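You operate a simulated robot arm through the tools that you are given. There is no shell and no other tool. Be economical: measure what you need, move in short steps, check, and stop when the job is done.

You run a simulated two-armed robot. Do the job below in one go: nothing can be reset, and whatever is moved stays where it is left.

Task
Nest the small bowl in the big one, then wipe the counter's crumbs up.
Fine: the big bowl is in the bowls drawer, which ends shut; use the sponge and put it back where it was. What is to be rubbed or washed off counts as gone when no trace of it is left.

The check looks at the end state, three seconds after you hand in, the way a careful person would. Anything else that was tipped, shoved, dropped, spilled or broken makes it a failure.

Robot
Two 7-joint arms with fingered hands on one trunk, on a base that drives. Base frame: it is fixed to the floor where the robot stands at the start and does not move with it; the origin is under the middle of the robot, x ahead of it, y to its left, z up. Units: m, degrees, N and s.
The left shoulder is at the start at [0.02, 0.123, 1.262], the right one opposite. Places, roughly: bowls drawer [0.6, 0, 0.5]; crumbs [0.4, -0.1, 0.9]. Payload 2.4 kg a hand.
The TCP of each hand is the grasp point between the finger pads, 0.017 m short of the fingertips. In the tool frame z runs along the fingers and y along their closing line. The gripper opens to 0.088 m. The gripper's body begins 0.047 m behind the TCP. The gripper is a hand of 3 fingers: y runs from the thumb to the fingers, the wrist lies at [0, 0, -0.165] in the tool frame, and closing takes about 1.5 s.
Orientation is that of the tool frame in the base frame, as a unit quaternion [x, y, z, w]. With the fingers straight down and closing along the base's y, the tool's x points along the base's -x, its y along +y and its z along -z.

Tools
- The arms move only by the tool nudge_tool. It takes "left_targets", "right_targets" or both (then of equal length, played together; a hand with none holds still); each is a list that holds one entry, the list of rows, each a list of 6 numbers: the shift along the tool's x, y, z in m, then the turn, a rotation vector about the tool's x, y, z in degrees. In form: [[[tx, ty, tz, rx, ry, rz], ...]]. A call has 1 to 10 rows; each row is the pose to reach, as a shift and turn from the pose commanded when the call began, along the tool's axes at that moment. "left_claw" and "right_claw" are, for a hand that has rows, the finger opening in m, from 0 to 0.088, set as the call begins (left out, the last holds). A row lasts 0.2 s, in which the tool goes at most 0.05 m and 8.6 degrees; a call with a longer step from one row to the next is refused whole, and so is a gripper value outside its range. Where a pose cannot be reached the arm comes as near as it can. A force on the tool above 40 N (or 10 N above the force at the start of the call, whichever is more), or a blocked arm, ends the call early, and 0.2 s more pass. The fingers move at their own pace (about 0.045 m/s each) and stop on an object; they squeeze with about 28 N. The grip force told is the motor's: it shows also when the fingers shut on nothing. Time passes only in rows, and 0.2 s behind the last, so rows that repeat a pose let the fingers close. The reply holds the time, the measured pose of the TCP, the force on the tool along the base axes, the opening and the grip force, in the units named above and with some noise, with the torque about the TCP (base axes, N m) and any sound that the robot's microphone picked up.
- Cameras (640 x 400 px; columns grow to the right, rows downward): "scene" is now at [0.0335, -0.0122, 1.6936]; the picture's right is [-0.20, -0.98, 0.00], its down [-0.91, 0.19, -0.36] and it looks along [0.35, -0.07, -0.93] (base axes); focal length 280 px, centre (320, 200). "left" rides on the left gripper at [-0.052, 0.004, -0.066] in its tool frame; the picture's right is [-0.08, -1.00, 0.00], its down [0.78, -0.07, -0.62] and it looks along [0.62, -0.05, 0.78] (tool axes); focal length 243 px, centre (320, 200). "right" rides on the right gripper at [0.052, 0.004, -0.066] in its tool frame; the picture's right is [-0.08, 1.00, 0.00], its down [-0.78, -0.07, -0.62] and it looks along [-0.62, -0.05, 0.78] (tool axes); focal length 243 px, centre (320, 200). There is no depth. A picture from a camera that has moved, and an enlarged one, comes with that camera's place and axes in the base frame and with its lens.
- camera(camera): a new picture of that camera. The clock stands still meanwhile.
- lift_body(by): slides the trunk up (or, below 0, down) by that many m; the arms and the scene camera ride with it, the base frame stays. It gives what a move gives, with no picture.
- drive_base(legs): drives the robot by 1 to 6 legs, each [ahead, left, turn to the left] in m, m and degrees, along the robot's own axes; the way and the turn of a leg run together, so that a leg with both is an arc; at most 1.5 m and 180 degrees a leg. The arms and the cameras ride along, it lands a little off, and it stops where it bumps. It gives what a move gives.
- curl_fingers(finger1, finger2, thumb_bend, hand): sets how far each is bent, from 0 (flat) to 1 (curled in); at 0.3 the hand is open as for a grip, at 0.7 the pads meet at the TCP. One left out holds its place. A second passes; each finger stops where it meets its share of the squeeze, and holds until it gets a number again. A gripper value or a shape takes the hand back. It gives what a move gives, with no picture; readings hold the bend of each and the force on the fingers (four entries, about 0 where the hand has none), thumb and palm.
- hand_shape(shape, hand): the hand has 3 fingers and takes this shape, open, in about a second: jaw (thumb against the fingers, like two jaws); tri (thumb and two fingers); tip (a fingertip pinch); poke (one finger out to press); point (the index stretched); flat (the hand flat); cup (the hand cupped); fist (a fist). The gripper value then closes the fingers along that shape, each until it touches; the sizes above hold for jaw. It gives what a move gives, with no picture.
- pan_tilt(pan, tilt): turns the head with the scene camera to pan (to the left, within 120 degrees either way) and tilt (down, from -29 to 69), counted from straight ahead of the robot. It gives what a move gives.
- inspect(camera, box): a new picture of the part [left, top, right, bottom] of that camera's present view, enlarged. The clock stands still meanwhile.
- hand_in(): hands the job in; it is judged then, once.

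Work in short steps. Places have to be worked out from the pictures, the camera data and where the tool is seen: move nearer, look again, correct. Check each grasp and each placing, and mend what went wrong. You have 120 turns and 88 pictures in all, those below and enlarged ones among them. Open the grippers and draw the arms clear of the work before you hand the job in, unless the task says otherwise; then end with one line.

The tools are called after ">>>" as a command line: name --argument value ..., lists and objects as JSON in quotes. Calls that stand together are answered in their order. nudge_tool: Moves the arms, as the interface text tells. Its arguments: {"type":"object","properties":{"left_targets":{"type":"array","items":{"type":"array","items":{"type":"array","items":{"type":"number"}}}},"left_claw":{"type":"number"},"right_targets":{"type":"array","items":{"type":"array","items":{"type":"array","items":{"type":"number"}}}},"right_claw":{"type":"number"}},"required":[]} The other tools are called the same way: lift_body (by) slides the trunk up or down; hand_shape (shape, hand) gives the hand a shape; curl_fingers (finger1, finger2, thumb_bend, hand) moves the fingers one by one; drive_base (legs) drives the base; pan_tilt (pan, tilt) turns the head that bears the scene camera; camera (camera) takes a picture; inspect (camera, box) takes an enlarged picture of a part of a camera's view; hand_in () hands the job in.

At the start:

```text
time: 0.0
left_position: [0.3432, 0.1208, 1.1851]
left_orientation: [0.0, 1.0, 0.0, 0.0]
left_wrist_force: [-0.2, -0.8, 0.9]
left_moment: [0.0, 0.0, 0.02]
left_gripper_width: 0.0882
left_grip_force: 0.2
left_shape: jaw
left_bend: [0.3, 0.3, 0.3]
left_finger forces: [0.1, 0.1, 0.1, 0.0, 0.0, 0.1]
right_position: [0.2633, -0.1913, 1.2267]
right_orientation: [0.001, 1.0, 0.0, 0.0]
right_wrist_force: [-1.0, 0.5, -1.3]
right_moment: [-0.02, 0.0, 0.0]
right_gripper_width: 0.0877
right_grip_force: 0.1
right_shape: jaw
right_bend: [0.3, 0.3, 0.3]
right_finger forces: [0.0, 0.0, 0.0, 0.0, 0.0, 0.0]
trunk travel left (down, up): [-0.475, 0.355]
robot x, y, heading: [0.0041, 0.0035, 0.1]
head pan, tilt: [-11.5, 68.8]
```

scene: 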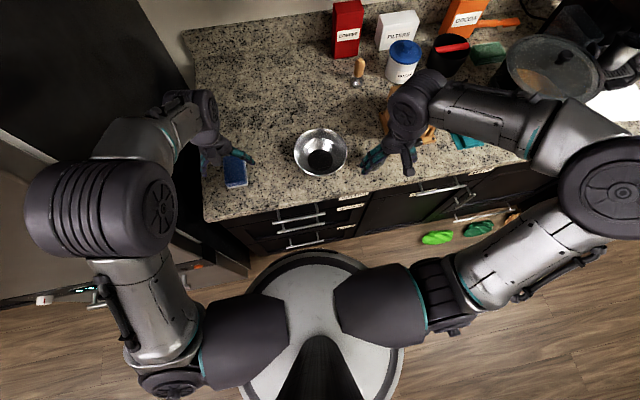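
right: 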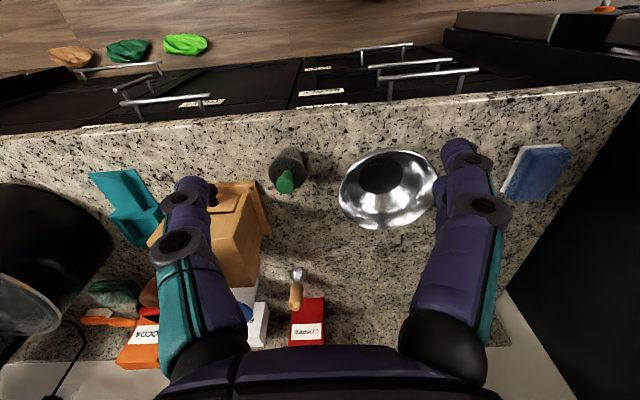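
left: 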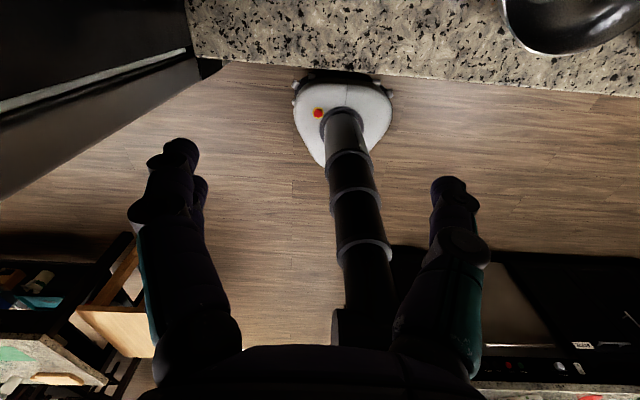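

The small bowl sits on the counter around [0.48,-0.10] and the blue sponge is left of it. I enlarge the counter and the drawer fronts first.

>>> inspect --camera "scene" --box '[200, 110, 420, 250]'

>>> inspect --camera "right" --box '[240, 30, 600, 255]'

```text
2.86 times, centred on (310, 180) of scene
camera zoom: at [0.0335, -0.0122, 1.6936], right [-0.2, -0.98, 0.0], down [-0.91, 0.19, -0.36], along [0.35, -0.07, -0.93], focal length 801 px, centre (349, 257)
```

zoom: 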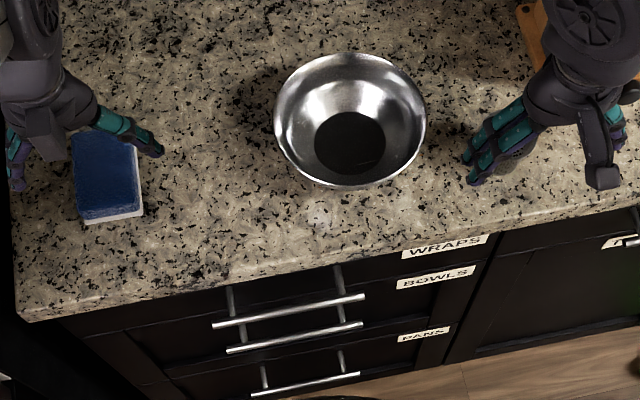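

```text
1.78 times, centred on (420, 142) of right
camera zoom: at [0.2112, -0.187, 1.293], right [0.08, 1.0, 0.0], down [0.78, -0.07, 0.62], along [0.62, -0.05, -0.78], focal length 431 px, centre (142, 302)
```

zoom: 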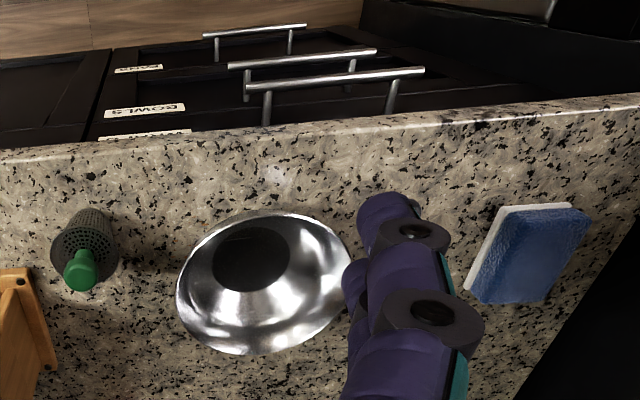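

The bowls handle (middle drawer) looks to be near [0.31, 0.0, 0.715], counter edge x≈0.335, small bowl [0.48,-0.10], sponge [0.467,0.167]. I drive straight back to get room for the drawer, with the hands well above the counter.

>>> drive_base --legs '[[-0.4, 0, 0]]'

>>> pan_tilt --pan 0 --tilt 45

>>> camera --camera "scene"

```text
time: 2.4
left_position: [-0.0484, 0.1212, 1.1855]
left_orientation: [-0.003, 1.0, 0.0, 0.0]
left_wrist_force: [-0.3, 0.2, -0.6]
left_moment: [0.01, 0.01, 0.01]
left_gripper_width: 0.0878
left_grip_force: 0.0
left_shape: jaw
left_bend: [0.3, 0.3, 0.3]
left_finger forces: [0.1, 0.1, 0.0, 0.0, 0.0, 0.1]
right_position: [-0.1245, -0.1908, 1.2272]
right_orientation: [-0.003, 1.0, -0.001, 0.0]
right_wrist_force: [-0.6, -0.7, -0.2]
right_moment: [0.02, 0.04, 0.02]
right_gripper_width: 0.088
right_grip_force: 0.1
right_shape: jaw
right_bend: [0.3, 0.3, 0.3]
right_finger forces: [0.0, 0.1, 0.0, 0.0, 0.1, 0.0]
trunk travel left (down, up): [-0.475, 0.355]
robot x, y, heading: [-0.3917, -0.0014, 0.4]
head pan, tilt: [-11.5, 68.8]
```

```text
time: 3.3
left_position: [-0.0471, 0.1205, 1.1858]
left_orientation: [-0.004, 1.0, 0.0, 0.001]
left_wrist_force: [-0.7, 0.1, 0.5]
left_moment: [-0.03, 0.01, -0.02]
left_gripper_width: 0.0877
left_grip_force: 0.0
left_shape: jaw
left_bend: [0.3, 0.3, 0.3]
left_finger forces: [0.0, 0.0, 0.0, 0.0, 0.1, 0.0]
right_position: [-0.1251, -0.1918, 1.2264]
right_orientation: [-0.003, 1.0, 0.0, 0.0]
right_wrist_force: [-0.5, 0.4, -0.4]
right_moment: [-0.04, 0.04, 0.01]
right_gripper_width: 0.0879
right_grip_force: 0.1
right_shape: jaw
right_bend: [0.3, 0.3, 0.3]
right_finger forces: [0.0, 0.0, 0.0, 0.1, 0.1, 0.0]
trunk travel left (down, up): [-0.475, 0.355]
robot x, y, heading: [-0.3882, 0.0002, 0.3]
head pan, tilt: [0.0, 45.0]
```

```text
82 pictures are left
camera scene: at [-0.3287, -0.002, 1.7224], right [0.01, -1.0, 0.0], down [-0.71, 0.0, -0.71], along [0.71, 0.0, -0.71], focal length 280 px, centre (320, 200)
```

scene: 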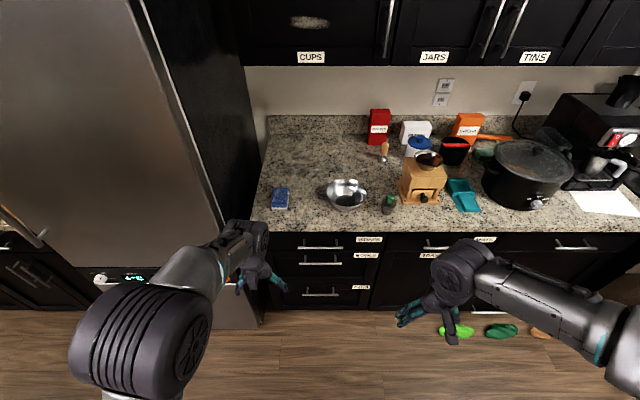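

Clear view now. I enlarge the drawers and the working counter for positions.

>>> inspect --camera "scene" --box '[250, 160, 410, 310]'

>>> inspect --camera "scene" --box '[300, 165, 420, 240]'

```text
2.67 times, centred on (330, 235) of scene
camera zoom: at [-0.3287, -0.002, 1.7224], right [0.01, -1.0, 0.0], down [-0.71, 0.0, -0.71], along [0.71, 0.0, -0.71], focal length 747 px, centre (293, 107)
```

zoom: 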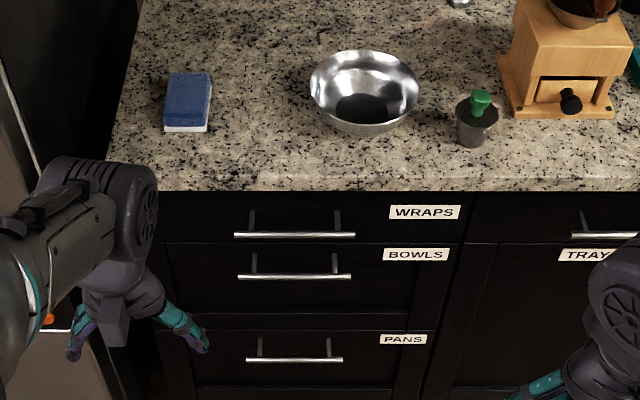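

```text
5.33 times, centred on (360, 202) of scene
camera zoom: at [-0.3287, -0.002, 1.7224], right [0.01, -1.0, 0.0], down [-0.71, 0.0, -0.71], along [0.71, 0.0, -0.71], focal length 1495 px, centre (107, 187)
```

zoom: 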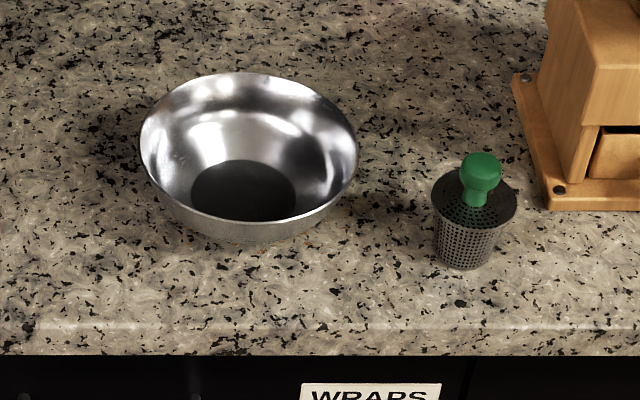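

Handle: about [0.314, -0.003, 0.70], spanning y ±0.085. I lower the trunk, then turn the left hand to point forward with its closing line vertical.

>>> lift_body --by -0.3

>>> nudge_tool --left_targets '[[[-0.018, -0.011, 0.023, 4.33, -4.33, -4.33], [-0.036, -0.022, 0.046, 8.66, -8.66, -8.66], [-0.055, -0.034, 0.069, 13, -13, -13], [-0.074, -0.045, 0.093, 17.3, -17.3, -17.3], [-0.092, -0.056, 0.116, 21.65, -21.65, -21.65], [-0.11, -0.068, 0.139, 26, -26, -26], [-0.129, -0.079, 0.162, 30.3, -30.3, -30.3], [-0.147, -0.09, 0.186, 34.64, -34.64, -34.64]]]'

```text
time: 6.3
left_position: [-0.0456, 0.1225, 0.8855]
left_orientation: [-0.003, 1.0, 0.0, 0.0]
left_wrist_force: [-0.1, 0.5, -0.7]
left_moment: [0.01, 0.03, 0.01]
left_gripper_width: 0.088
left_grip_force: 0.2
left_shape: jaw
left_bend: [0.3, 0.3, 0.3]
left_finger forces: [0.1, 0.1, 0.0, 0.0, 0.0, 0.0]
right_position: [-0.1245, -0.1909, 0.927]
right_orientation: [-0.003, 1.0, -0.001, 0.0]
right_wrist_force: [-0.6, -0.9, -0.6]
right_moment: [0.02, 0.02, 0.01]
right_gripper_width: 0.0877
right_grip_force: 0.0
right_shape: jaw
right_bend: [0.3, 0.3, 0.3]
right_finger forces: [0.0, 0.1, 0.0, 0.0, 0.1, 0.0]
trunk travel left (down, up): [-0.175, 0.655]
robot x, y, heading: [-0.3902, -0.0005, 0.4]
head pan, tilt: [0.0, 45.0]
```

```text
time: 8.1
left_position: [0.1041, 0.0329, 0.6991]
left_orientation: [-0.294, 0.864, -0.287, 0.29]
left_wrist_force: [0.7, -0.1, -0.3]
left_moment: [0.01, -0.01, -0.03]
left_gripper_width: 0.088
left_grip_force: 0.1
left_shape: jaw
left_bend: [0.3, 0.3, 0.3]
left_finger forces: [0.0, 0.1, 0.0, 0.0, 0.1, 0.0]
right_position: [-0.1241, -0.191, 0.9271]
right_orientation: [-0.003, 1.0, 0.0, 0.0]
right_wrist_force: [0.4, -0.2, -0.5]
right_moment: [-0.02, 0.05, -0.02]
right_gripper_width: 0.0878
right_grip_force: 0.1
right_shape: jaw
right_bend: [0.3, 0.3, 0.3]
right_finger forces: [0.0, 0.0, 0.1, 0.1, 0.0, 0.0]
trunk travel left (down, up): [-0.175, 0.655]
robot x, y, heading: [-0.3883, -0.0, 0.4]
head pan, tilt: [0.0, 45.0]
```

The first half of the turn tracked well; second half now.

>>> nudge_tool --left_targets '[[[0, 0, 0, 4.33, -4.33, -4.33], [0, 0, 0, 8.66, -8.66, -8.66], [0, 0, 0, 13, -13, -13], [0, 0, 0, 17.3, -17.3, -17.3], [0, 0, 0, 21.65, -21.65, -21.65], [0, 0, 0, 26, -26, -26], [0, 0, 0, 30.3, -30.3, -30.3], [0, 0, 0, 34.64, -34.64, -34.64]]]'

>>> camera --camera "scene"

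>>> camera --camera "left"

```text
time: 9.9
left_position: [0.1015, 0.0324, 0.7016]
left_orientation: [0.502, -0.497, 0.499, -0.502]
left_wrist_force: [0.5, -0.5, -0.6]
left_moment: [-0.02, -0.01, 0.03]
left_gripper_width: 0.0878
left_grip_force: 0.0
left_shape: jaw
left_bend: [0.3, 0.3, 0.3]
left_finger forces: [0.0, 0.1, 0.0, 0.0, 0.0, 0.0]
right_position: [-0.1247, -0.1913, 0.9268]
right_orientation: [-0.004, 1.0, 0.0, 0.0]
right_wrist_force: [0.2, 0.7, 0.0]
right_moment: [-0.04, 0.0, 0.03]
right_gripper_width: 0.0878
right_grip_force: 0.1
right_shape: jaw
right_bend: [0.3, 0.3, 0.3]
right_finger forces: [0.1, 0.0, 0.0, 0.0, 0.0, 0.1]
trunk travel left (down, up): [-0.175, 0.655]
robot x, y, heading: [-0.3873, -0.0034, 0.5]
head pan, tilt: [0.0, 45.0]
```

```text
79 pictures are left
camera scene: at [-0.3287, -0.002, 1.4225], right [0.01, -1.0, 0.0], down [-0.71, 0.0, -0.71], along [0.71, 0.0, -0.71], focal length 280 px, centre (320, 200)
```

scene: 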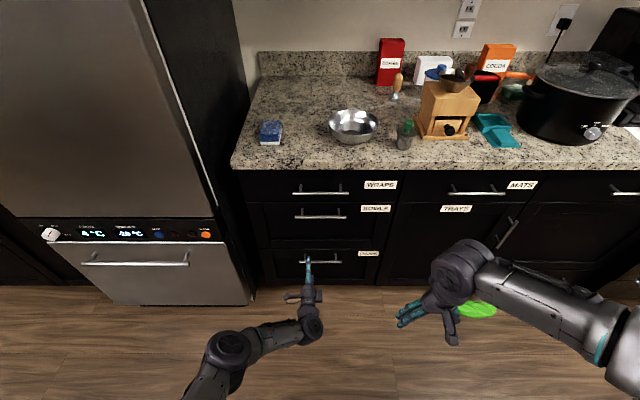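

```text
78 pictures are left
camera left: at [0.0355, 0.0853, 0.6973], right [0.0, 0.09, 1.0], down [-0.62, -0.79, 0.07], along [0.79, -0.61, 0.06], focal length 243 px, centre (320, 200)
```

left: 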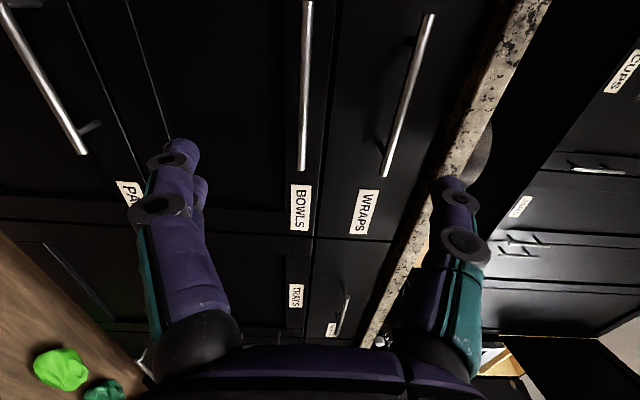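

The left camera and scene both put the bowls bar at z≈0.695, in line with the hand. I drive ahead 0.2 m and look.

>>> drive_base --legs '[[0.2, 0, 0]]'

>>> camera --camera "left"

>>> camera --camera "scene"

```text
time: 11.5
left_position: [0.2982, 0.0343, 0.6992]
left_orientation: [0.502, -0.499, 0.498, -0.501]
left_wrist_force: [0.3, 0.3, 0.3]
left_moment: [-0.01, -0.02, 0.0]
left_gripper_width: 0.088
left_grip_force: 0.0
left_shape: jaw
left_bend: [0.3, 0.3, 0.3]
left_finger forces: [0.0, 0.0, 0.0, 0.0, 0.0, 0.1]
right_position: [0.0728, -0.1892, 0.927]
right_orientation: [-0.004, 1.0, 0.0, 0.0]
right_wrist_force: [0.0, 0.0, 0.1]
right_moment: [0.0, 0.01, 0.02]
right_gripper_width: 0.0881
right_grip_force: 0.1
right_shape: jaw
right_bend: [0.3, 0.3, 0.3]
right_finger forces: [0.0, 0.0, 0.1, 0.1, 0.1, 0.0]
trunk travel left (down, up): [-0.175, 0.655]
robot x, y, heading: [-0.1929, -0.0026, 0.5]
head pan, tilt: [0.0, 45.0]
```

```text
77 pictures are left
camera left: at [0.2318, 0.0867, 0.6972], right [0.0, 0.08, 1.0], down [-0.62, -0.78, 0.07], along [0.79, -0.61, 0.05], focal length 243 px, centre (320, 200)
```

left: 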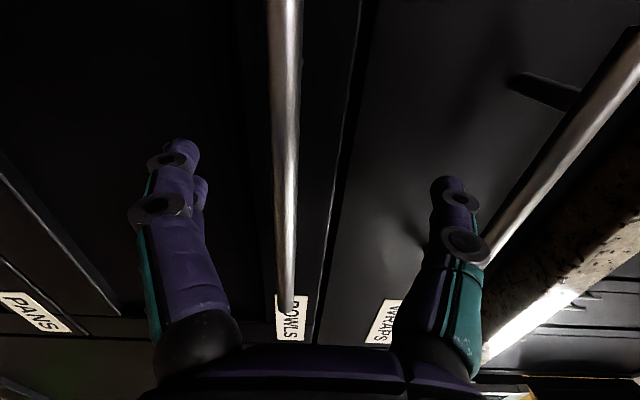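

```text
76 pictures are left
camera scene: at [-0.1323, -0.0007, 1.4225], right [0.01, -1.0, 0.0], down [-0.71, 0.0, -0.71], along [0.71, 0.0, -0.71], focal length 280 px, centre (320, 200)
```

scene: 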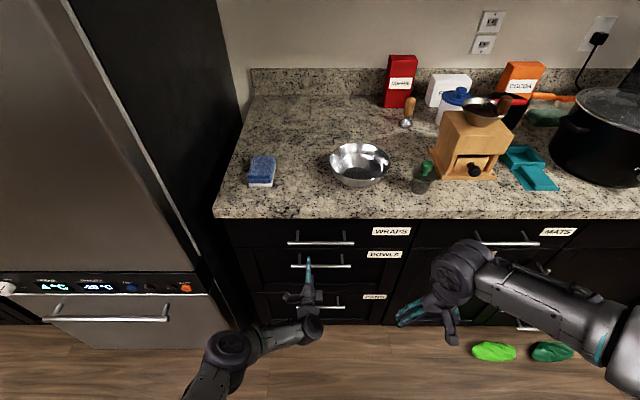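

The bar is between the fingers at z≈0.688, with the tips just level with it. I go 1 cm down, 1.8 cm in and close.

>>> nudge_tool --left_targets '[[[0, 0.01, 0.009, 0, 0, 0], [0, 0.01, 0.018, 0, 0, 0], [0, 0.01, 0.018, 0, 0, 0], [0, 0.01, 0.018, 0, 0, 0], [0, 0.01, 0.018, 0, 0, 0], [0, 0.01, 0.018, 0, 0, 0], [0, 0.01, 0.018, 0, 0, 0], [0, 0.01, 0.018, 0, 0, 0]]]' --left_claw 0.0

```text
time: 13.3
left_position: [0.3157, 0.0353, 0.6897]
left_orientation: [-0.501, 0.498, -0.499, 0.502]
left_wrist_force: [5.3, 0.0, 0.4]
left_moment: [0.01, -0.02, 0.01]
left_gripper_width: 0.0048
left_grip_force: 28.4
left_shape: jaw
left_bend: [0.73, 0.73, 0.69]
left_finger forces: [11.3, 11.2, 0.1, 0.0, 24.4, 0.0]
right_position: [0.0732, -0.1901, 0.9267]
right_orientation: [-0.003, 1.0, 0.0, 0.0]
right_wrist_force: [0.4, 0.4, -0.4]
right_moment: [-0.03, 0.06, 0.0]
right_gripper_width: 0.0878
right_grip_force: 0.0
right_shape: jaw
right_bend: [0.3, 0.3, 0.3]
right_finger forces: [0.1, 0.1, 0.1, 0.1, 0.0, 0.0]
trunk travel left (down, up): [-0.175, 0.655]
robot x, y, heading: [-0.193, -0.0047, 0.5]
head pan, tilt: [0.0, 45.0]
```

Finger forces show something gripped at a width of 5 mm; I check it by a view and then pull.

>>> camera --camera "left"

>>> drive_base --legs '[[-0.12, 0, 0]]'

>>> camera --camera "scene"

```text
75 pictures are left
camera left: at [0.2493, 0.0873, 0.687], right [0.0, 0.08, 1.0], down [-0.62, -0.78, 0.07], along [0.79, -0.61, 0.05], focal length 243 px, centre (320, 200)
```

left: 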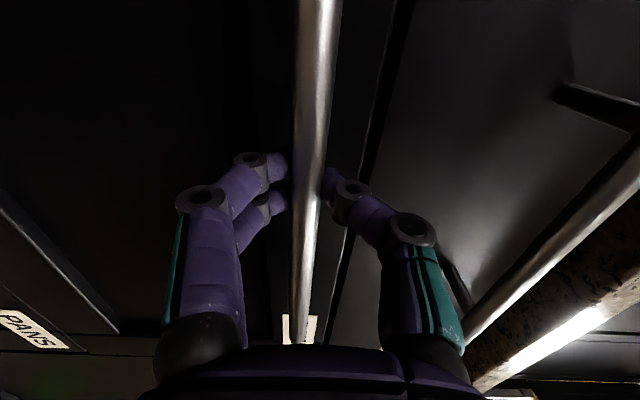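

```text
time: 14.6
left_position: [0.1904, 0.0357, 0.6897]
left_orientation: [-0.502, 0.498, -0.498, 0.503]
left_wrist_force: [2.0, 0.4, 0.5]
left_moment: [0.02, -0.01, 0.0]
left_gripper_width: 0.0001
left_grip_force: 28.5
left_shape: jaw
left_bend: [0.78, 0.79, 0.78]
left_finger forces: [0.0, 0.0, 0.0, 0.0, 3.4, 0.0]
right_position: [-0.051, -0.1897, 0.9271]
right_orientation: [-0.005, 1.0, -0.001, 0.001]
right_wrist_force: [-1.1, 0.8, 0.3]
right_moment: [0.0, 0.01, -0.02]
right_gripper_width: 0.0879
right_grip_force: 0.0
right_shape: jaw
right_bend: [0.3, 0.3, 0.3]
right_finger forces: [0.0, 0.0, 0.0, 0.1, 0.0, 0.0]
trunk travel left (down, up): [-0.175, 0.655]
robot x, y, heading: [-0.3152, -0.0008, 0.4]
head pan, tilt: [0.0, 45.0]
```

```text
74 pictures are left
camera scene: at [-0.2564, -0.0014, 1.4225], right [0.01, -1.0, 0.0], down [-0.71, -0.01, -0.71], along [0.71, 0.01, -0.71], focal length 280 px, centre (320, 200)
```

scene: 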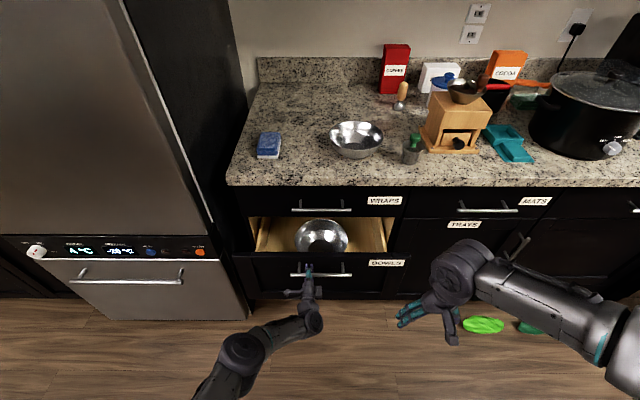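

The drawer came open about 14 cm and I already see the big bowl, but the fingers have shut off the bar. I look closely.

>>> camera --camera "left"

>>> inspect --camera "scene" --box '[230, 200, 410, 315]'

```text
73 pictures are left
camera left: at [0.1252, 0.0879, 0.6874], right [0.0, 0.08, 1.0], down [-0.61, -0.79, 0.07], along [0.79, -0.61, 0.05], focal length 243 px, centre (320, 200)
```

left: 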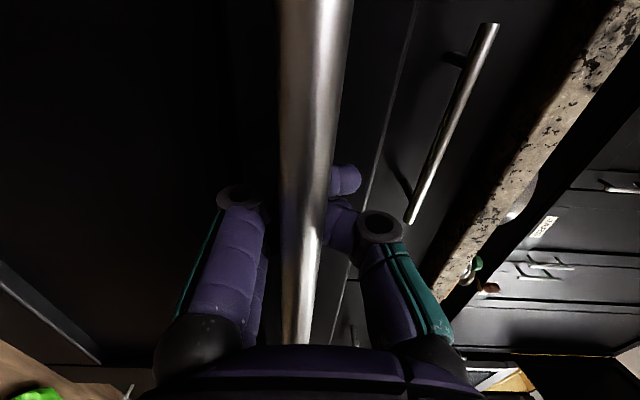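

```text
3.48 times, centred on (320, 258) of scene
camera zoom: at [-0.2564, -0.0014, 1.4225], right [0.01, -1.0, 0.0], down [-0.71, -0.01, -0.71], along [0.71, 0.01, -0.71], focal length 975 px, centre (320, 0)
```

zoom: 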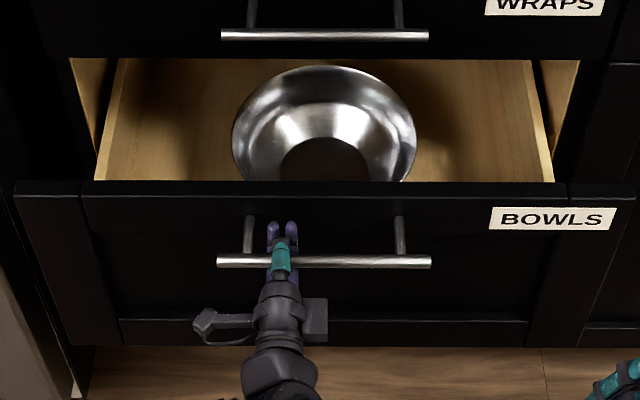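

The bar is caged between the closed fingers and the palm, a good hook. I pull another 0.25 m.

>>> drive_base --legs '[[-0.25, 0, 0]]'

>>> camera --camera "scene"

```text
time: 16.4
left_position: [-0.0575, 0.0346, 0.6904]
left_orientation: [-0.503, 0.496, -0.496, 0.504]
left_wrist_force: [-0.5, -0.2, -0.5]
left_moment: [0.0, 0.03, -0.01]
left_gripper_width: 0.0
left_grip_force: 27.7
left_shape: jaw
left_bend: [0.78, 0.78, 0.78]
left_finger forces: [0.0, 0.0, 0.1, 0.1, 0.1, 0.1]
right_position: [-0.3008, -0.1917, 0.9271]
right_orientation: [-0.007, 1.0, 0.0, 0.0]
right_wrist_force: [-0.1, -1.1, 0.5]
right_moment: [0.0, 0.01, -0.01]
right_gripper_width: 0.088
right_grip_force: 0.1
right_shape: jaw
right_bend: [0.3, 0.3, 0.3]
right_finger forces: [0.0, 0.0, 0.0, 0.1, 0.1, 0.1]
trunk travel left (down, up): [-0.175, 0.655]
robot x, y, heading: [-0.5636, -0.0028, 0.8]
head pan, tilt: [0.0, 45.0]
```

```text
71 pictures are left
camera scene: at [-0.5051, -0.0041, 1.4225], right [0.01, -1.0, 0.0], down [-0.71, -0.01, -0.71], along [0.71, 0.01, -0.71], focal length 280 px, centre (320, 200)
```

scene: 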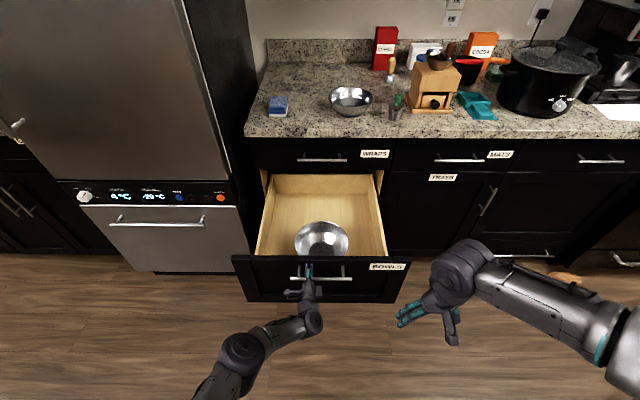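

The drawer is out ~0.39 m and the big bowl sits at about [0.13,-0.01], clear of the counter. I open the left hand and back off the bar.

>>> nudge_tool --left_targets '[[[0, 0, 0, 0, 0, 0], [0, 0, 0, 0, 0, 0], [0, 0, 0, 0, 0, 0], [0, 0, 0, 0, 0, 0], [0, 0, 0, 0, 0, 0], [0, 0, 0, 0, 0, 0], [0, 0, 0, 0, 0, 0]]]' --left_claw 0.088

>>> drive_base --legs '[[-0.12, 0, 0]]'

>>> camera --camera "scene"

```text
time: 18.0
left_position: [-0.0578, 0.0353, 0.6911]
left_orientation: [-0.503, 0.496, -0.496, 0.504]
left_wrist_force: [-0.2, 0.2, -0.6]
left_moment: [-0.02, 0.01, 0.04]
left_gripper_width: 0.088
left_grip_force: 0.0
left_shape: jaw
left_bend: [0.3, 0.3, 0.3]
left_finger forces: [0.1, 0.0, 0.0, 0.0, 0.0, 0.0]
right_position: [-0.2983, -0.1929, 0.9276]
right_orientation: [-0.007, 1.0, 0.0, 0.001]
right_wrist_force: [-0.3, 0.7, 0.5]
right_moment: [-0.02, 0.02, 0.01]
right_gripper_width: 0.088
right_grip_force: 0.0
right_shape: jaw
right_bend: [0.3, 0.3, 0.3]
right_finger forces: [0.0, 0.0, 0.0, 0.0, 0.0, 0.0]
trunk travel left (down, up): [-0.175, 0.655]
robot x, y, heading: [-0.5624, -0.0046, 0.6]
head pan, tilt: [0.0, 45.0]
```

```text
time: 19.2
left_position: [-0.1781, 0.0339, 0.6905]
left_orientation: [-0.504, 0.496, -0.496, 0.504]
left_wrist_force: [0.7, 0.7, -0.3]
left_moment: [0.02, 0.0, -0.01]
left_gripper_width: 0.0881
left_grip_force: 0.0
left_shape: jaw
left_bend: [0.3, 0.3, 0.3]
left_finger forces: [0.1, 0.1, 0.1, 0.1, 0.0, 0.1]
right_position: [-0.4206, -0.193, 0.9272]
right_orientation: [-0.007, 1.0, 0.001, -0.001]
right_wrist_force: [0.4, 0.6, 0.5]
right_moment: [0.01, 0.01, 0.01]
right_gripper_width: 0.0878
right_grip_force: 0.1
right_shape: jaw
right_bend: [0.3, 0.3, 0.3]
right_finger forces: [0.1, 0.0, 0.0, 0.0, 0.1, 0.1]
trunk travel left (down, up): [-0.175, 0.655]
robot x, y, heading: [-0.685, -0.0058, 0.7]
head pan, tilt: [0.0, 45.0]
```

```text
70 pictures are left
camera scene: at [-0.6258, -0.0057, 1.4225], right [0.01, -1.0, 0.0], down [-0.71, -0.01, -0.71], along [0.71, 0.01, -0.71], focal length 280 px, centre (320, 200)
```

scene: 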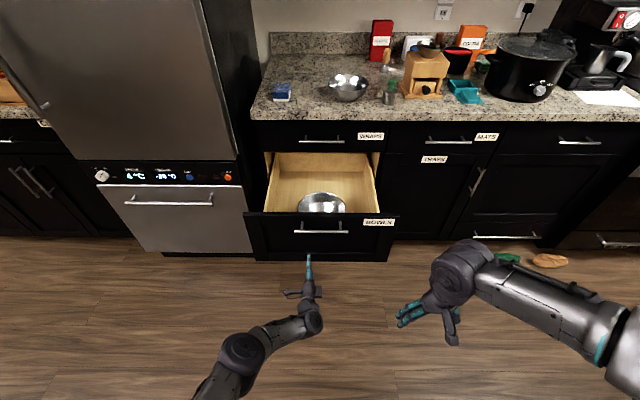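

Drawer is fully out and standing still. I raise the trunk and roll the left hand back so its fingers close sideways.

>>> lift_body --by 0.25

>>> nudge_tool --left_targets '[[[0, -0.01, 0, 0, 0, 8], [0, -0.02, 0, 0, 0, 16], [0, -0.03, 0, 0, 0, 24], [0, -0.04, 0, 0, 0, 32], [0, -0.05, 0, 0, 0, 40], [0, -0.06, 0, 0, 0, 48], [0, -0.07, 0, 0, 0, 56], [0, -0.08, 0, 0, 0, 64], [0, -0.09, 0, 0, 0, 72], [0, -0.1, 0, 0, 0, 80]]]'

>>> nudge_tool --left_targets '[[[0, 0, 0, 0, 0, 5], [0, 0, 0, 0, 0, 10], [0, 0, 0.0, -0.7, 8, 10], [0, 0, 0, -1.4, 16, 10], [0, 0, 0, -2.1, 24, 10], [0, 0, 0, -2.8, 32, 10], [0, 0, 0, -3.4, 39, 10], [0, 0, 0, -3.9, 45, 10]]]'

```text
time: 21.8
left_position: [-0.1775, 0.0333, 0.9394]
left_orientation: [0.504, -0.497, 0.496, -0.503]
left_wrist_force: [-0.2, -0.2, 0.6]
left_moment: [-0.03, -0.01, 0.0]
left_gripper_width: 0.0882
left_grip_force: 0.1
left_shape: jaw
left_bend: [0.3, 0.3, 0.3]
left_finger forces: [0.1, 0.0, 0.0, 0.1, 0.1, 0.1]
right_position: [-0.4207, -0.193, 1.1768]
right_orientation: [-0.008, 1.0, 0.0, 0.0]
right_wrist_force: [0.3, -0.1, 1.2]
right_moment: [-0.02, 0.02, -0.01]
right_gripper_width: 0.0877
right_grip_force: 0.1
right_shape: jaw
right_bend: [0.3, 0.3, 0.3]
right_finger forces: [0.1, 0.1, 0.0, 0.0, 0.0, 0.0]
trunk travel left (down, up): [-0.425, 0.405]
robot x, y, heading: [-0.686, -0.0068, 0.8]
head pan, tilt: [0.0, 45.0]
```

```text
time: 24.0
left_position: [-0.1772, 0.0333, 1.0397]
left_orientation: [-0.067, 0.704, -0.054, 0.705]
left_wrist_force: [0.5, 0.1, -0.2]
left_moment: [0.01, 0.01, 0.03]
left_gripper_width: 0.0878
left_grip_force: 0.1
left_shape: jaw
left_bend: [0.3, 0.3, 0.3]
left_finger forces: [0.0, 0.0, 0.0, 0.0, 0.1, 0.0]
right_position: [-0.4197, -0.193, 1.1765]
right_orientation: [-0.007, 1.0, 0.0, -0.001]
right_wrist_force: [0.3, 0.9, 0.8]
right_moment: [0.0, -0.03, 0.01]
right_gripper_width: 0.0879
right_grip_force: 0.0
right_shape: jaw
right_bend: [0.3, 0.3, 0.3]
right_finger forces: [0.0, 0.0, 0.0, 0.0, 0.0, 0.0]
trunk travel left (down, up): [-0.425, 0.405]
robot x, y, heading: [-0.6847, -0.0018, 1.1]
head pan, tilt: [0.0, 45.0]
```

```text
time: 25.8
left_position: [-0.1778, 0.0323, 1.041]
left_orientation: [-0.003, 0.924, 0.006, 0.381]
left_wrist_force: [-0.6, 0.2, 0.3]
left_moment: [-0.02, 0.01, 0.0]
left_gripper_width: 0.0878
left_grip_force: 0.1
left_shape: jaw
left_bend: [0.3, 0.3, 0.3]
left_finger forces: [0.1, 0.1, 0.0, 0.0, 0.0, 0.1]
right_position: [-0.4198, -0.1936, 1.1775]
right_orientation: [-0.007, 1.0, 0.0, 0.0]
right_wrist_force: [0.4, -0.5, 0.1]
right_moment: [-0.02, -0.01, -0.03]
right_gripper_width: 0.0879
right_grip_force: 0.1
right_shape: jaw
right_bend: [0.3, 0.3, 0.3]
right_finger forces: [0.1, 0.0, 0.1, 0.1, 0.0, 0.0]
trunk travel left (down, up): [-0.425, 0.405]
robot x, y, heading: [-0.6826, -0.0071, 0.7]
head pan, tilt: [0.0, 45.0]
```

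Orientation is now 45° forward-down, closing along y. I test how far ahead the arm can reach in free space.

>>> nudge_tool --left_targets '[[[-0.028, 0, 0.028, 0, 0, 0], [-0.056, 0, 0.056, 0, 0, 0], [-0.085, 0, 0.085, 0, 0, 0], [-0.113, 0, 0.113, 0, 0, 0], [-0.141, 0, 0.141, 0, 0, 0], [-0.17, 0, 0.17, 0, 0, 0], [-0.2, 0, 0.2, 0, 0, 0]]]'

```text
time: 27.4
left_position: [-0.1092, 0.0655, 1.0463]
left_orientation: [-0.003, 0.924, 0.005, 0.382]
left_wrist_force: [0.5, 0.1, 0.1]
left_moment: [0.01, -0.04, -0.01]
left_gripper_width: 0.0881
left_grip_force: 0.0
left_shape: jaw
left_bend: [0.3, 0.3, 0.3]
left_finger forces: [0.1, 0.0, 0.0, 0.1, 0.0, 0.0]
left hand out of reach, approached as far as the arm can: row 2, 3, 4, 5, 6, 7
right_position: [-0.4203, -0.1936, 1.1761]
right_orientation: [-0.007, 1.0, 0.0, 0.001]
right_wrist_force: [-0.2, 0.2, 0.2]
right_moment: [0.0, -0.01, -0.02]
right_gripper_width: 0.0879
right_grip_force: 0.1
right_shape: jaw
right_bend: [0.3, 0.3, 0.3]
right_finger forces: [0.0, 0.1, 0.0, 0.0, 0.0, 0.0]
trunk travel left (down, up): [-0.425, 0.405]
robot x, y, heading: [-0.6888, -0.0067, 0.7]
head pan, tilt: [0.0, 45.0]
```

Shoulder-to-wrist reach is about 0.45 m, so with the drawer open I can't reach the bowl. Plan: hook the drawer again with the left hand, drive in (shutting it), grab the bowl with the right hand, then drive back pulling the drawer open. First I fold the left arm back.

>>> nudge_tool --left_targets '[[[0.03, 0, -0.03, 0, 0, 0], [0.06, 0, -0.06, 0, 0, 0], [0.09, 0, -0.09, 0, 0, 0], [0.12, 0, -0.12, 0, 0, 0], [0.15, 0, -0.15, 0, 0, 0], [0.18, 0, -0.18, 0, 0, 0], [0.2, 0, -0.2, 0, 0, 0]]]'

>>> lift_body --by -0.2

```text
time: 29.0
left_position: [-0.3969, 0.0562, 1.0446]
left_orientation: [-0.003, 0.924, 0.005, 0.382]
left_wrist_force: [1.0, -0.1, -1.0]
left_moment: [-0.04, 0.01, -0.02]
left_gripper_width: 0.0881
left_grip_force: 0.1
left_shape: jaw
left_bend: [0.3, 0.3, 0.3]
left_finger forces: [0.0, 0.1, 0.0, 0.0, 0.1, 0.1]
right_position: [-0.4195, -0.1937, 1.1768]
right_orientation: [-0.008, 1.0, 0.0, 0.0]
right_wrist_force: [0.7, -0.2, 0.1]
right_moment: [-0.01, 0.0, 0.02]
right_gripper_width: 0.088
right_grip_force: 0.0
right_shape: jaw
right_bend: [0.3, 0.3, 0.3]
right_finger forces: [0.1, 0.0, 0.1, 0.0, 0.0, 0.0]
trunk travel left (down, up): [-0.425, 0.405]
robot x, y, heading: [-0.6837, -0.0029, 0.7]
head pan, tilt: [0.0, 45.0]
```

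```text
time: 31.1
left_position: [-0.3972, 0.0559, 0.8431]
left_orientation: [-0.003, 0.924, 0.006, 0.382]
left_wrist_force: [-0.5, 0.3, 0.6]
left_moment: [-0.02, -0.01, -0.01]
left_gripper_width: 0.0881
left_grip_force: 0.1
left_shape: jaw
left_bend: [0.3, 0.3, 0.3]
left_finger forces: [0.0, 0.0, 0.0, 0.1, 0.0, 0.0]
right_position: [-0.4199, -0.1935, 0.9769]
right_orientation: [-0.007, 1.0, -0.001, 0.001]
right_wrist_force: [-0.4, -1.3, -0.5]
right_moment: [-0.01, -0.01, 0.02]
right_gripper_width: 0.088
right_grip_force: 0.0
right_shape: jaw
right_bend: [0.3, 0.3, 0.3]
right_finger forces: [0.0, 0.1, 0.0, 0.0, 0.1, 0.1]
trunk travel left (down, up): [-0.225, 0.605]
robot x, y, heading: [-0.6872, -0.0042, 0.6]
head pan, tilt: [0.0, 45.0]
```

Now I turn the left hand back to the forward hook pose and bring it to z≈0.69.

>>> nudge_tool --left_targets '[[[0.0094, 0, 0.026, 2.93, -2.93, -7.08], [0.019, 0, 0.052, 5.87, -5.87, -14.15], [0.028, 0, 0.078, 8.8, -8.8, -21.2], [0.038, 0, 0.104, 11.7, -11.7, -28.3], [0.047, 0, 0.13, 14.7, -14.7, -35.4], [0.0566, 0, 0.1556, 17.6, -17.6, -42.45]]]'

>>> nudge_tool --left_targets '[[[0, 0, 0, 2.93, -2.93, -7.08], [0, 0, 0, 5.87, -5.87, -14.15], [0, 0, 0, 8.8, -8.8, -21.2], [0, 0, 0, 11.7, -11.7, -28.3], [0, 0, 0, 14.7, -14.7, -35.4], [0, 0, 0, 17.6, -17.6, -42.45]]]'

>>> camera --camera "scene"

```text
time: 32.5
left_position: [-0.3276, 0.0596, 0.6949]
left_orientation: [-0.277, 0.783, -0.27, 0.488]
left_wrist_force: [0.0, 0.3, -0.1]
left_moment: [-0.02, 0.01, 0.02]
left_gripper_width: 0.0879
left_grip_force: 0.1
left_shape: jaw
left_bend: [0.3, 0.3, 0.3]
left_finger forces: [0.0, 0.0, 0.1, 0.0, 0.0, 0.0]
right_position: [-0.42, -0.1937, 0.9766]
right_orientation: [-0.007, 1.0, 0.0, 0.0]
right_wrist_force: [-0.5, 0.8, 0.1]
right_moment: [0.01, 0.04, 0.0]
right_gripper_width: 0.0881
right_grip_force: 0.2
right_shape: jaw
right_bend: [0.3, 0.3, 0.3]
right_finger forces: [0.0, 0.0, 0.0, 0.0, 0.1, 0.0]
trunk travel left (down, up): [-0.225, 0.605]
robot x, y, heading: [-0.6845, -0.0086, 1.1]
head pan, tilt: [0.0, 45.0]
```

```text
time: 34.0
left_position: [-0.3267, 0.0586, 0.6945]
left_orientation: [-0.501, 0.499, -0.495, 0.505]
left_wrist_force: [0.6, -0.1, -0.1]
left_moment: [-0.02, 0.01, -0.01]
left_gripper_width: 0.0881
left_grip_force: 0.1
left_shape: jaw
left_bend: [0.3, 0.3, 0.3]
left_finger forces: [0.0, 0.0, 0.0, 0.1, 0.1, 0.0]
right_position: [-0.4203, -0.1926, 0.9761]
right_orientation: [-0.007, 1.0, 0.0, 0.0]
right_wrist_force: [-0.5, -0.5, 0.4]
right_moment: [0.03, 0.01, -0.05]
right_gripper_width: 0.0879
right_grip_force: 0.0
right_shape: jaw
right_bend: [0.3, 0.3, 0.3]
right_finger forces: [0.0, 0.0, 0.0, 0.1, 0.0, 0.0]
trunk travel left (down, up): [-0.225, 0.605]
robot x, y, heading: [-0.6859, -0.0042, 1.0]
head pan, tilt: [0.0, 45.0]
```

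```text
69 pictures are left
camera scene: at [-0.6255, -0.0056, 1.4725], right [0.01, -1.0, 0.0], down [-0.71, -0.01, -0.71], along [0.71, 0.01, -0.71], focal length 280 px, centre (320, 200)
```

scene: 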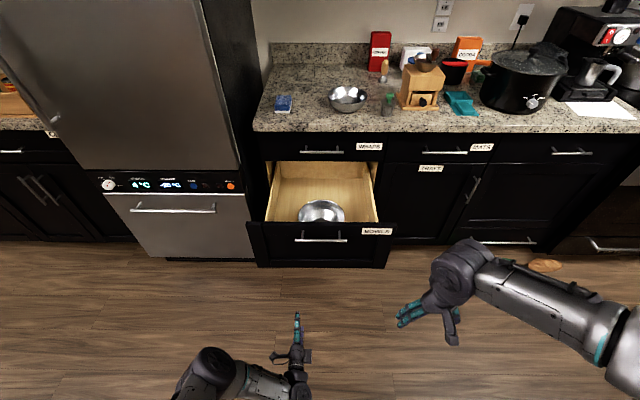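

I enlarge the handle to measure where the bar is now.

>>> inspect --camera "scene" --box '[250, 180, 400, 274]'

>>> camera --camera "left"

```text
4.26 times, centred on (325, 227) of scene
camera zoom: at [-0.6255, -0.0056, 1.4725], right [0.01, -1.0, 0.0], down [-0.71, -0.01, -0.71], along [0.71, 0.01, -0.71], focal length 1193 px, centre (299, 85)
```

zoom: 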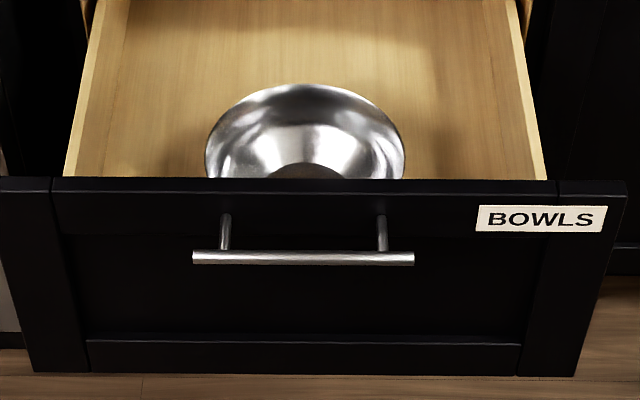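

```text
67 pictures are left
camera left: at [-0.3941, 0.1103, 0.692], right [0.0, 0.08, 1.0], down [-0.61, -0.79, 0.06], along [0.79, -0.61, 0.05], focal length 243 px, centre (320, 200)
```

left: 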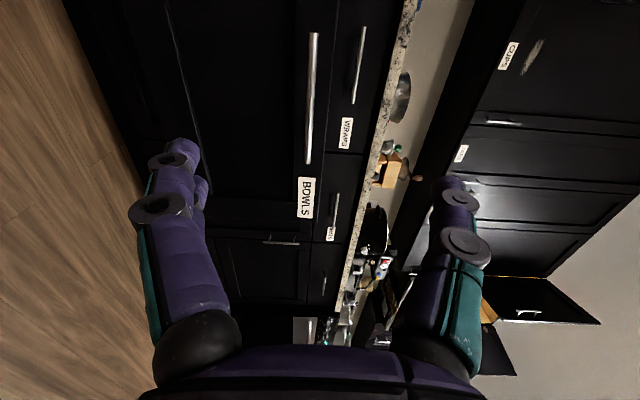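

Bar is at x≈-0.04, z≈0.69. I drive the open hand onto it and close.

>>> drive_base --legs '[[0.285, 0, -0.5]]'

>>> camera --camera "left"

```text
time: 36.0
left_position: [-0.0337, 0.0613, 0.6937]
left_orientation: [-0.5, 0.501, -0.496, 0.504]
left_wrist_force: [-0.2, -0.1, -0.5]
left_moment: [-0.02, -0.02, 0.05]
left_gripper_width: 0.0877
left_grip_force: 0.1
left_shape: jaw
left_bend: [0.3, 0.3, 0.3]
left_finger forces: [0.0, 0.1, 0.1, 0.1, 0.0, 0.0]
right_position: [-0.1259, -0.1917, 0.9766]
right_orientation: [-0.005, 1.0, 0.001, -0.001]
right_wrist_force: [0.4, -0.4, 1.4]
right_moment: [-0.02, 0.01, 0.0]
right_gripper_width: 0.088
right_grip_force: 0.1
right_shape: jaw
right_bend: [0.3, 0.3, 0.3]
right_finger forces: [0.0, 0.0, 0.1, 0.0, 0.0, 0.0]
trunk travel left (down, up): [-0.225, 0.605]
robot x, y, heading: [-0.3874, -0.0027, 0.5]
head pan, tilt: [0.0, 45.0]
```

```text
66 pictures are left
camera left: at [-0.0999, 0.1127, 0.6921], right [0.0, 0.08, 1.0], down [-0.62, -0.79, 0.06], along [0.79, -0.61, 0.05], focal length 243 px, centre (320, 200)
```

left: 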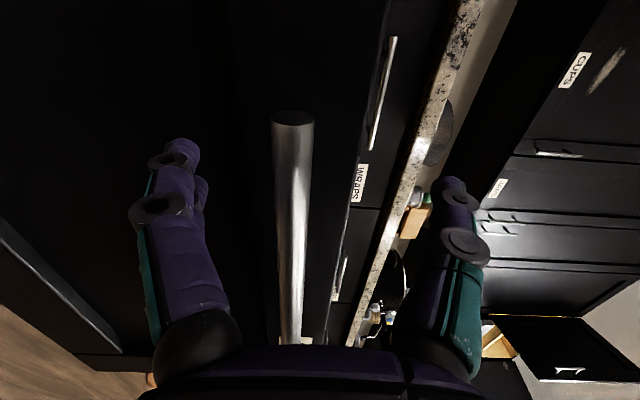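

The bar is between the fingers; a post sits near y≈0.057, so I shift 3 cm to the right, slightly down and in, then close.

>>> nudge_tool --left_targets '[[[0.03, 0.006, 0, 0, 0, 0], [0.03, 0.006, 0.008, 0, 0, 0], [0.03, 0.006, 0.008, 0, 0, 0]]]'

>>> nudge_tool --left_targets '[[[0, 0, 0, 0, 0, 0], [0, 0, 0, 0, 0, 0], [0, 0, 0, 0, 0, 0], [0, 0, 0, 0, 0, 0], [0, 0, 0, 0, 0, 0], [0, 0, 0, 0, 0, 0], [0, 0, 0, 0, 0, 0], [0, 0, 0, 0, 0, 0]]]' --left_claw 0

>>> camera --camera "left"

```text
time: 36.8
left_position: [-0.025, 0.0318, 0.6871]
left_orientation: [-0.5, 0.501, -0.495, 0.504]
left_wrist_force: [0.5, -0.4, -0.2]
left_moment: [-0.02, 0.02, 0.01]
left_gripper_width: 0.0876
left_grip_force: 0.1
left_shape: jaw
left_bend: [0.3, 0.3, 0.3]
left_finger forces: [0.2, 0.0, 0.0, 0.0, 0.0, 0.0]
right_position: [-0.1275, -0.1909, 0.9767]
right_orientation: [-0.005, 1.0, 0.0, 0.001]
right_wrist_force: [0.8, 0.2, 0.1]
right_moment: [0.01, -0.01, 0.01]
right_gripper_width: 0.0877
right_grip_force: 0.1
right_shape: jaw
right_bend: [0.3, 0.3, 0.3]
right_finger forces: [0.0, 0.1, 0.0, 0.1, 0.0, 0.0]
trunk travel left (down, up): [-0.225, 0.605]
robot x, y, heading: [-0.3893, 0.0003, 0.7]
head pan, tilt: [0.0, 45.0]
```

```text
time: 38.6
left_position: [-0.0271, 0.0299, 0.6883]
left_orientation: [-0.499, 0.501, -0.495, 0.504]
left_wrist_force: [-0.3, -0.5, -1.5]
left_moment: [0.02, -0.04, 0.0]
left_gripper_width: 0.0
left_grip_force: 27.9
left_shape: jaw
left_bend: [0.69, 0.69, 0.8]
left_finger forces: [1.0, 0.9, 0.0, 0.1, 0.1, 0.0]
right_position: [-0.1269, -0.1912, 0.9767]
right_orientation: [-0.006, 1.0, 0.0, 0.001]
right_wrist_force: [0.1, -0.3, 1.1]
right_moment: [-0.01, -0.02, 0.01]
right_gripper_width: 0.0878
right_grip_force: 0.0
right_shape: jaw
right_bend: [0.3, 0.3, 0.3]
right_finger forces: [0.1, 0.1, 0.0, 0.1, 0.0, 0.0]
trunk travel left (down, up): [-0.225, 0.605]
robot x, y, heading: [-0.3917, 0.002, 0.8]
head pan, tilt: [0.0, 45.0]
```

```text
65 pictures are left
camera left: at [-0.0918, 0.0834, 0.685], right [0.0, 0.08, 1.0], down [-0.62, -0.79, 0.06], along [0.79, -0.61, 0.05], focal length 243 px, centre (320, 200)
```

left: 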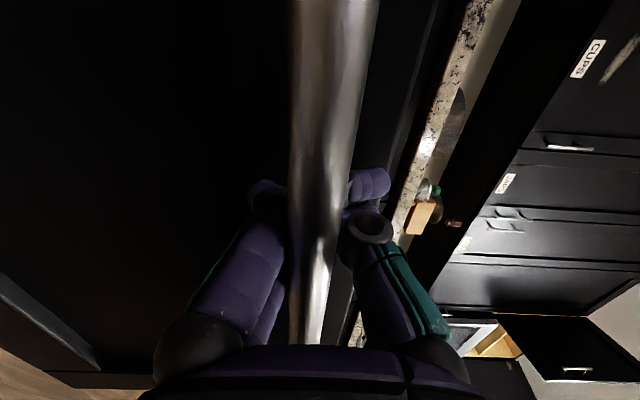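

Bar caged again. I drive ahead 0.32 m, pushing the drawer nearly shut while staying hooked.

>>> drive_base --legs '[[0.32, 0, 0]]'

>>> pan_tilt --pan 0 --tilt 50

>>> camera --camera "scene"

```text
time: 40.7
left_position: [0.298, 0.0306, 0.6869]
left_orientation: [-0.498, 0.503, -0.498, 0.502]
left_wrist_force: [0.0, 0.0, -1.5]
left_moment: [0.01, -0.09, 0.0]
left_gripper_width: 0.0
left_grip_force: 27.9
left_shape: jaw
left_bend: [0.69, 0.69, 0.8]
left_finger forces: [1.1, 0.9, 0.0, 0.0, 0.0, 0.0]
right_position: [0.1948, -0.191, 0.9773]
right_orientation: [-0.003, 1.0, 0.0, 0.0]
right_wrist_force: [1.2, 1.0, -0.2]
right_moment: [-0.02, 0.0, 0.02]
right_gripper_width: 0.0879
right_grip_force: 0.1
right_shape: jaw
right_bend: [0.3, 0.3, 0.3]
right_finger forces: [0.0, 0.0, 0.1, 0.1, 0.0, 0.0]
trunk travel left (down, up): [-0.225, 0.605]
robot x, y, heading: [-0.067, 0.001, 0.4]
head pan, tilt: [0.0, 45.0]
```

```text
time: 41.4
left_position: [0.2967, 0.0315, 0.6874]
left_orientation: [-0.498, 0.503, -0.497, 0.502]
left_wrist_force: [-0.5, 0.1, -2.3]
left_moment: [0.0, -0.06, 0.01]
left_gripper_width: 0.0
left_grip_force: 27.8
left_shape: jaw
left_bend: [0.69, 0.69, 0.8]
left_finger forces: [1.1, 0.9, 0.0, 0.0, 0.0, 0.0]
right_position: [0.1944, -0.19, 0.9764]
right_orientation: [-0.003, 1.0, 0.0, 0.0]
right_wrist_force: [0.7, -0.1, -0.6]
right_moment: [0.04, 0.0, 0.01]
right_gripper_width: 0.0881
right_grip_force: 0.1
right_shape: jaw
right_bend: [0.3, 0.3, 0.3]
right_finger forces: [0.0, 0.0, 0.0, 0.0, 0.0, 0.0]
trunk travel left (down, up): [-0.225, 0.605]
robot x, y, heading: [-0.0687, 0.0003, 0.3]
head pan, tilt: [0.0, 50.0]
```

```text
64 pictures are left
camera scene: at [-0.0134, -0.0005, 1.4656], right [0.0, -1.0, 0.0], down [-0.77, 0.0, -0.64], along [0.64, 0.0, -0.77], focal length 280 px, centre (320, 200)
```

scene: 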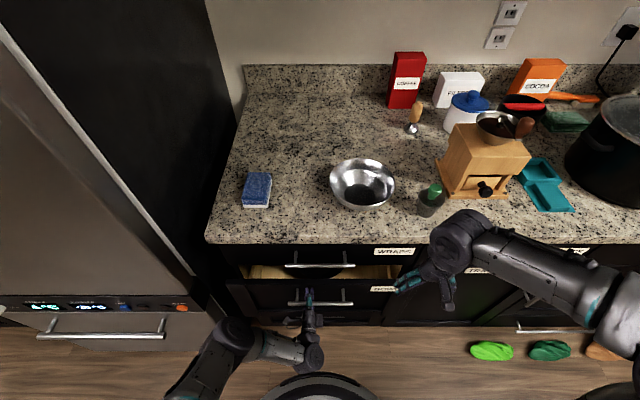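

Drawer is nearly shut with the hook in place. I enlarge the bowl area for its exact place and for the crumbs.

>>> inspect --camera "scene" --box '[300, 140, 460, 240]'

>>> inspect --camera "scene" --box '[205, 160, 365, 260]'

```text
4.00 times, centred on (380, 190) of scene
camera zoom: at [-0.0134, -0.0005, 1.4656], right [0.0, -1.0, 0.0], down [-0.77, 0.0, -0.64], along [0.64, 0.0, -0.77], focal length 1121 px, centre (80, 240)
```

zoom: 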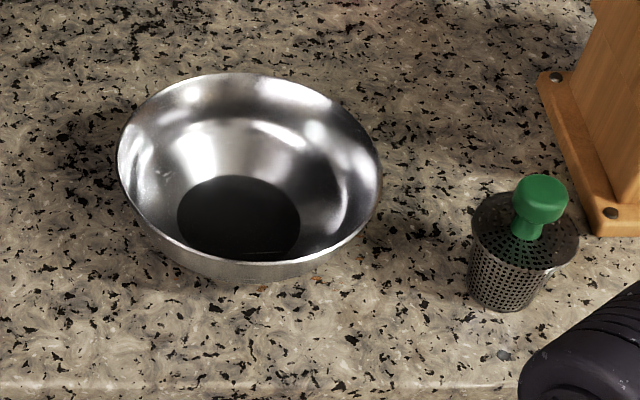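

```text
4.00 times, centred on (285, 210) of scene
camera zoom: at [-0.0134, -0.0005, 1.4656], right [0.0, -1.0, 0.0], down [-0.77, 0.0, -0.64], along [0.64, 0.0, -0.77], focal length 1121 px, centre (460, 160)
```

zoom: 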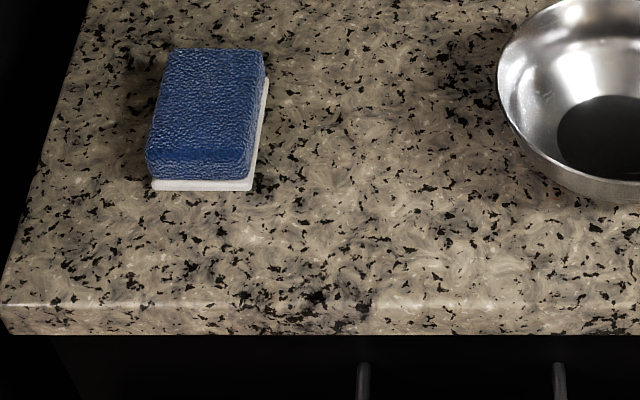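

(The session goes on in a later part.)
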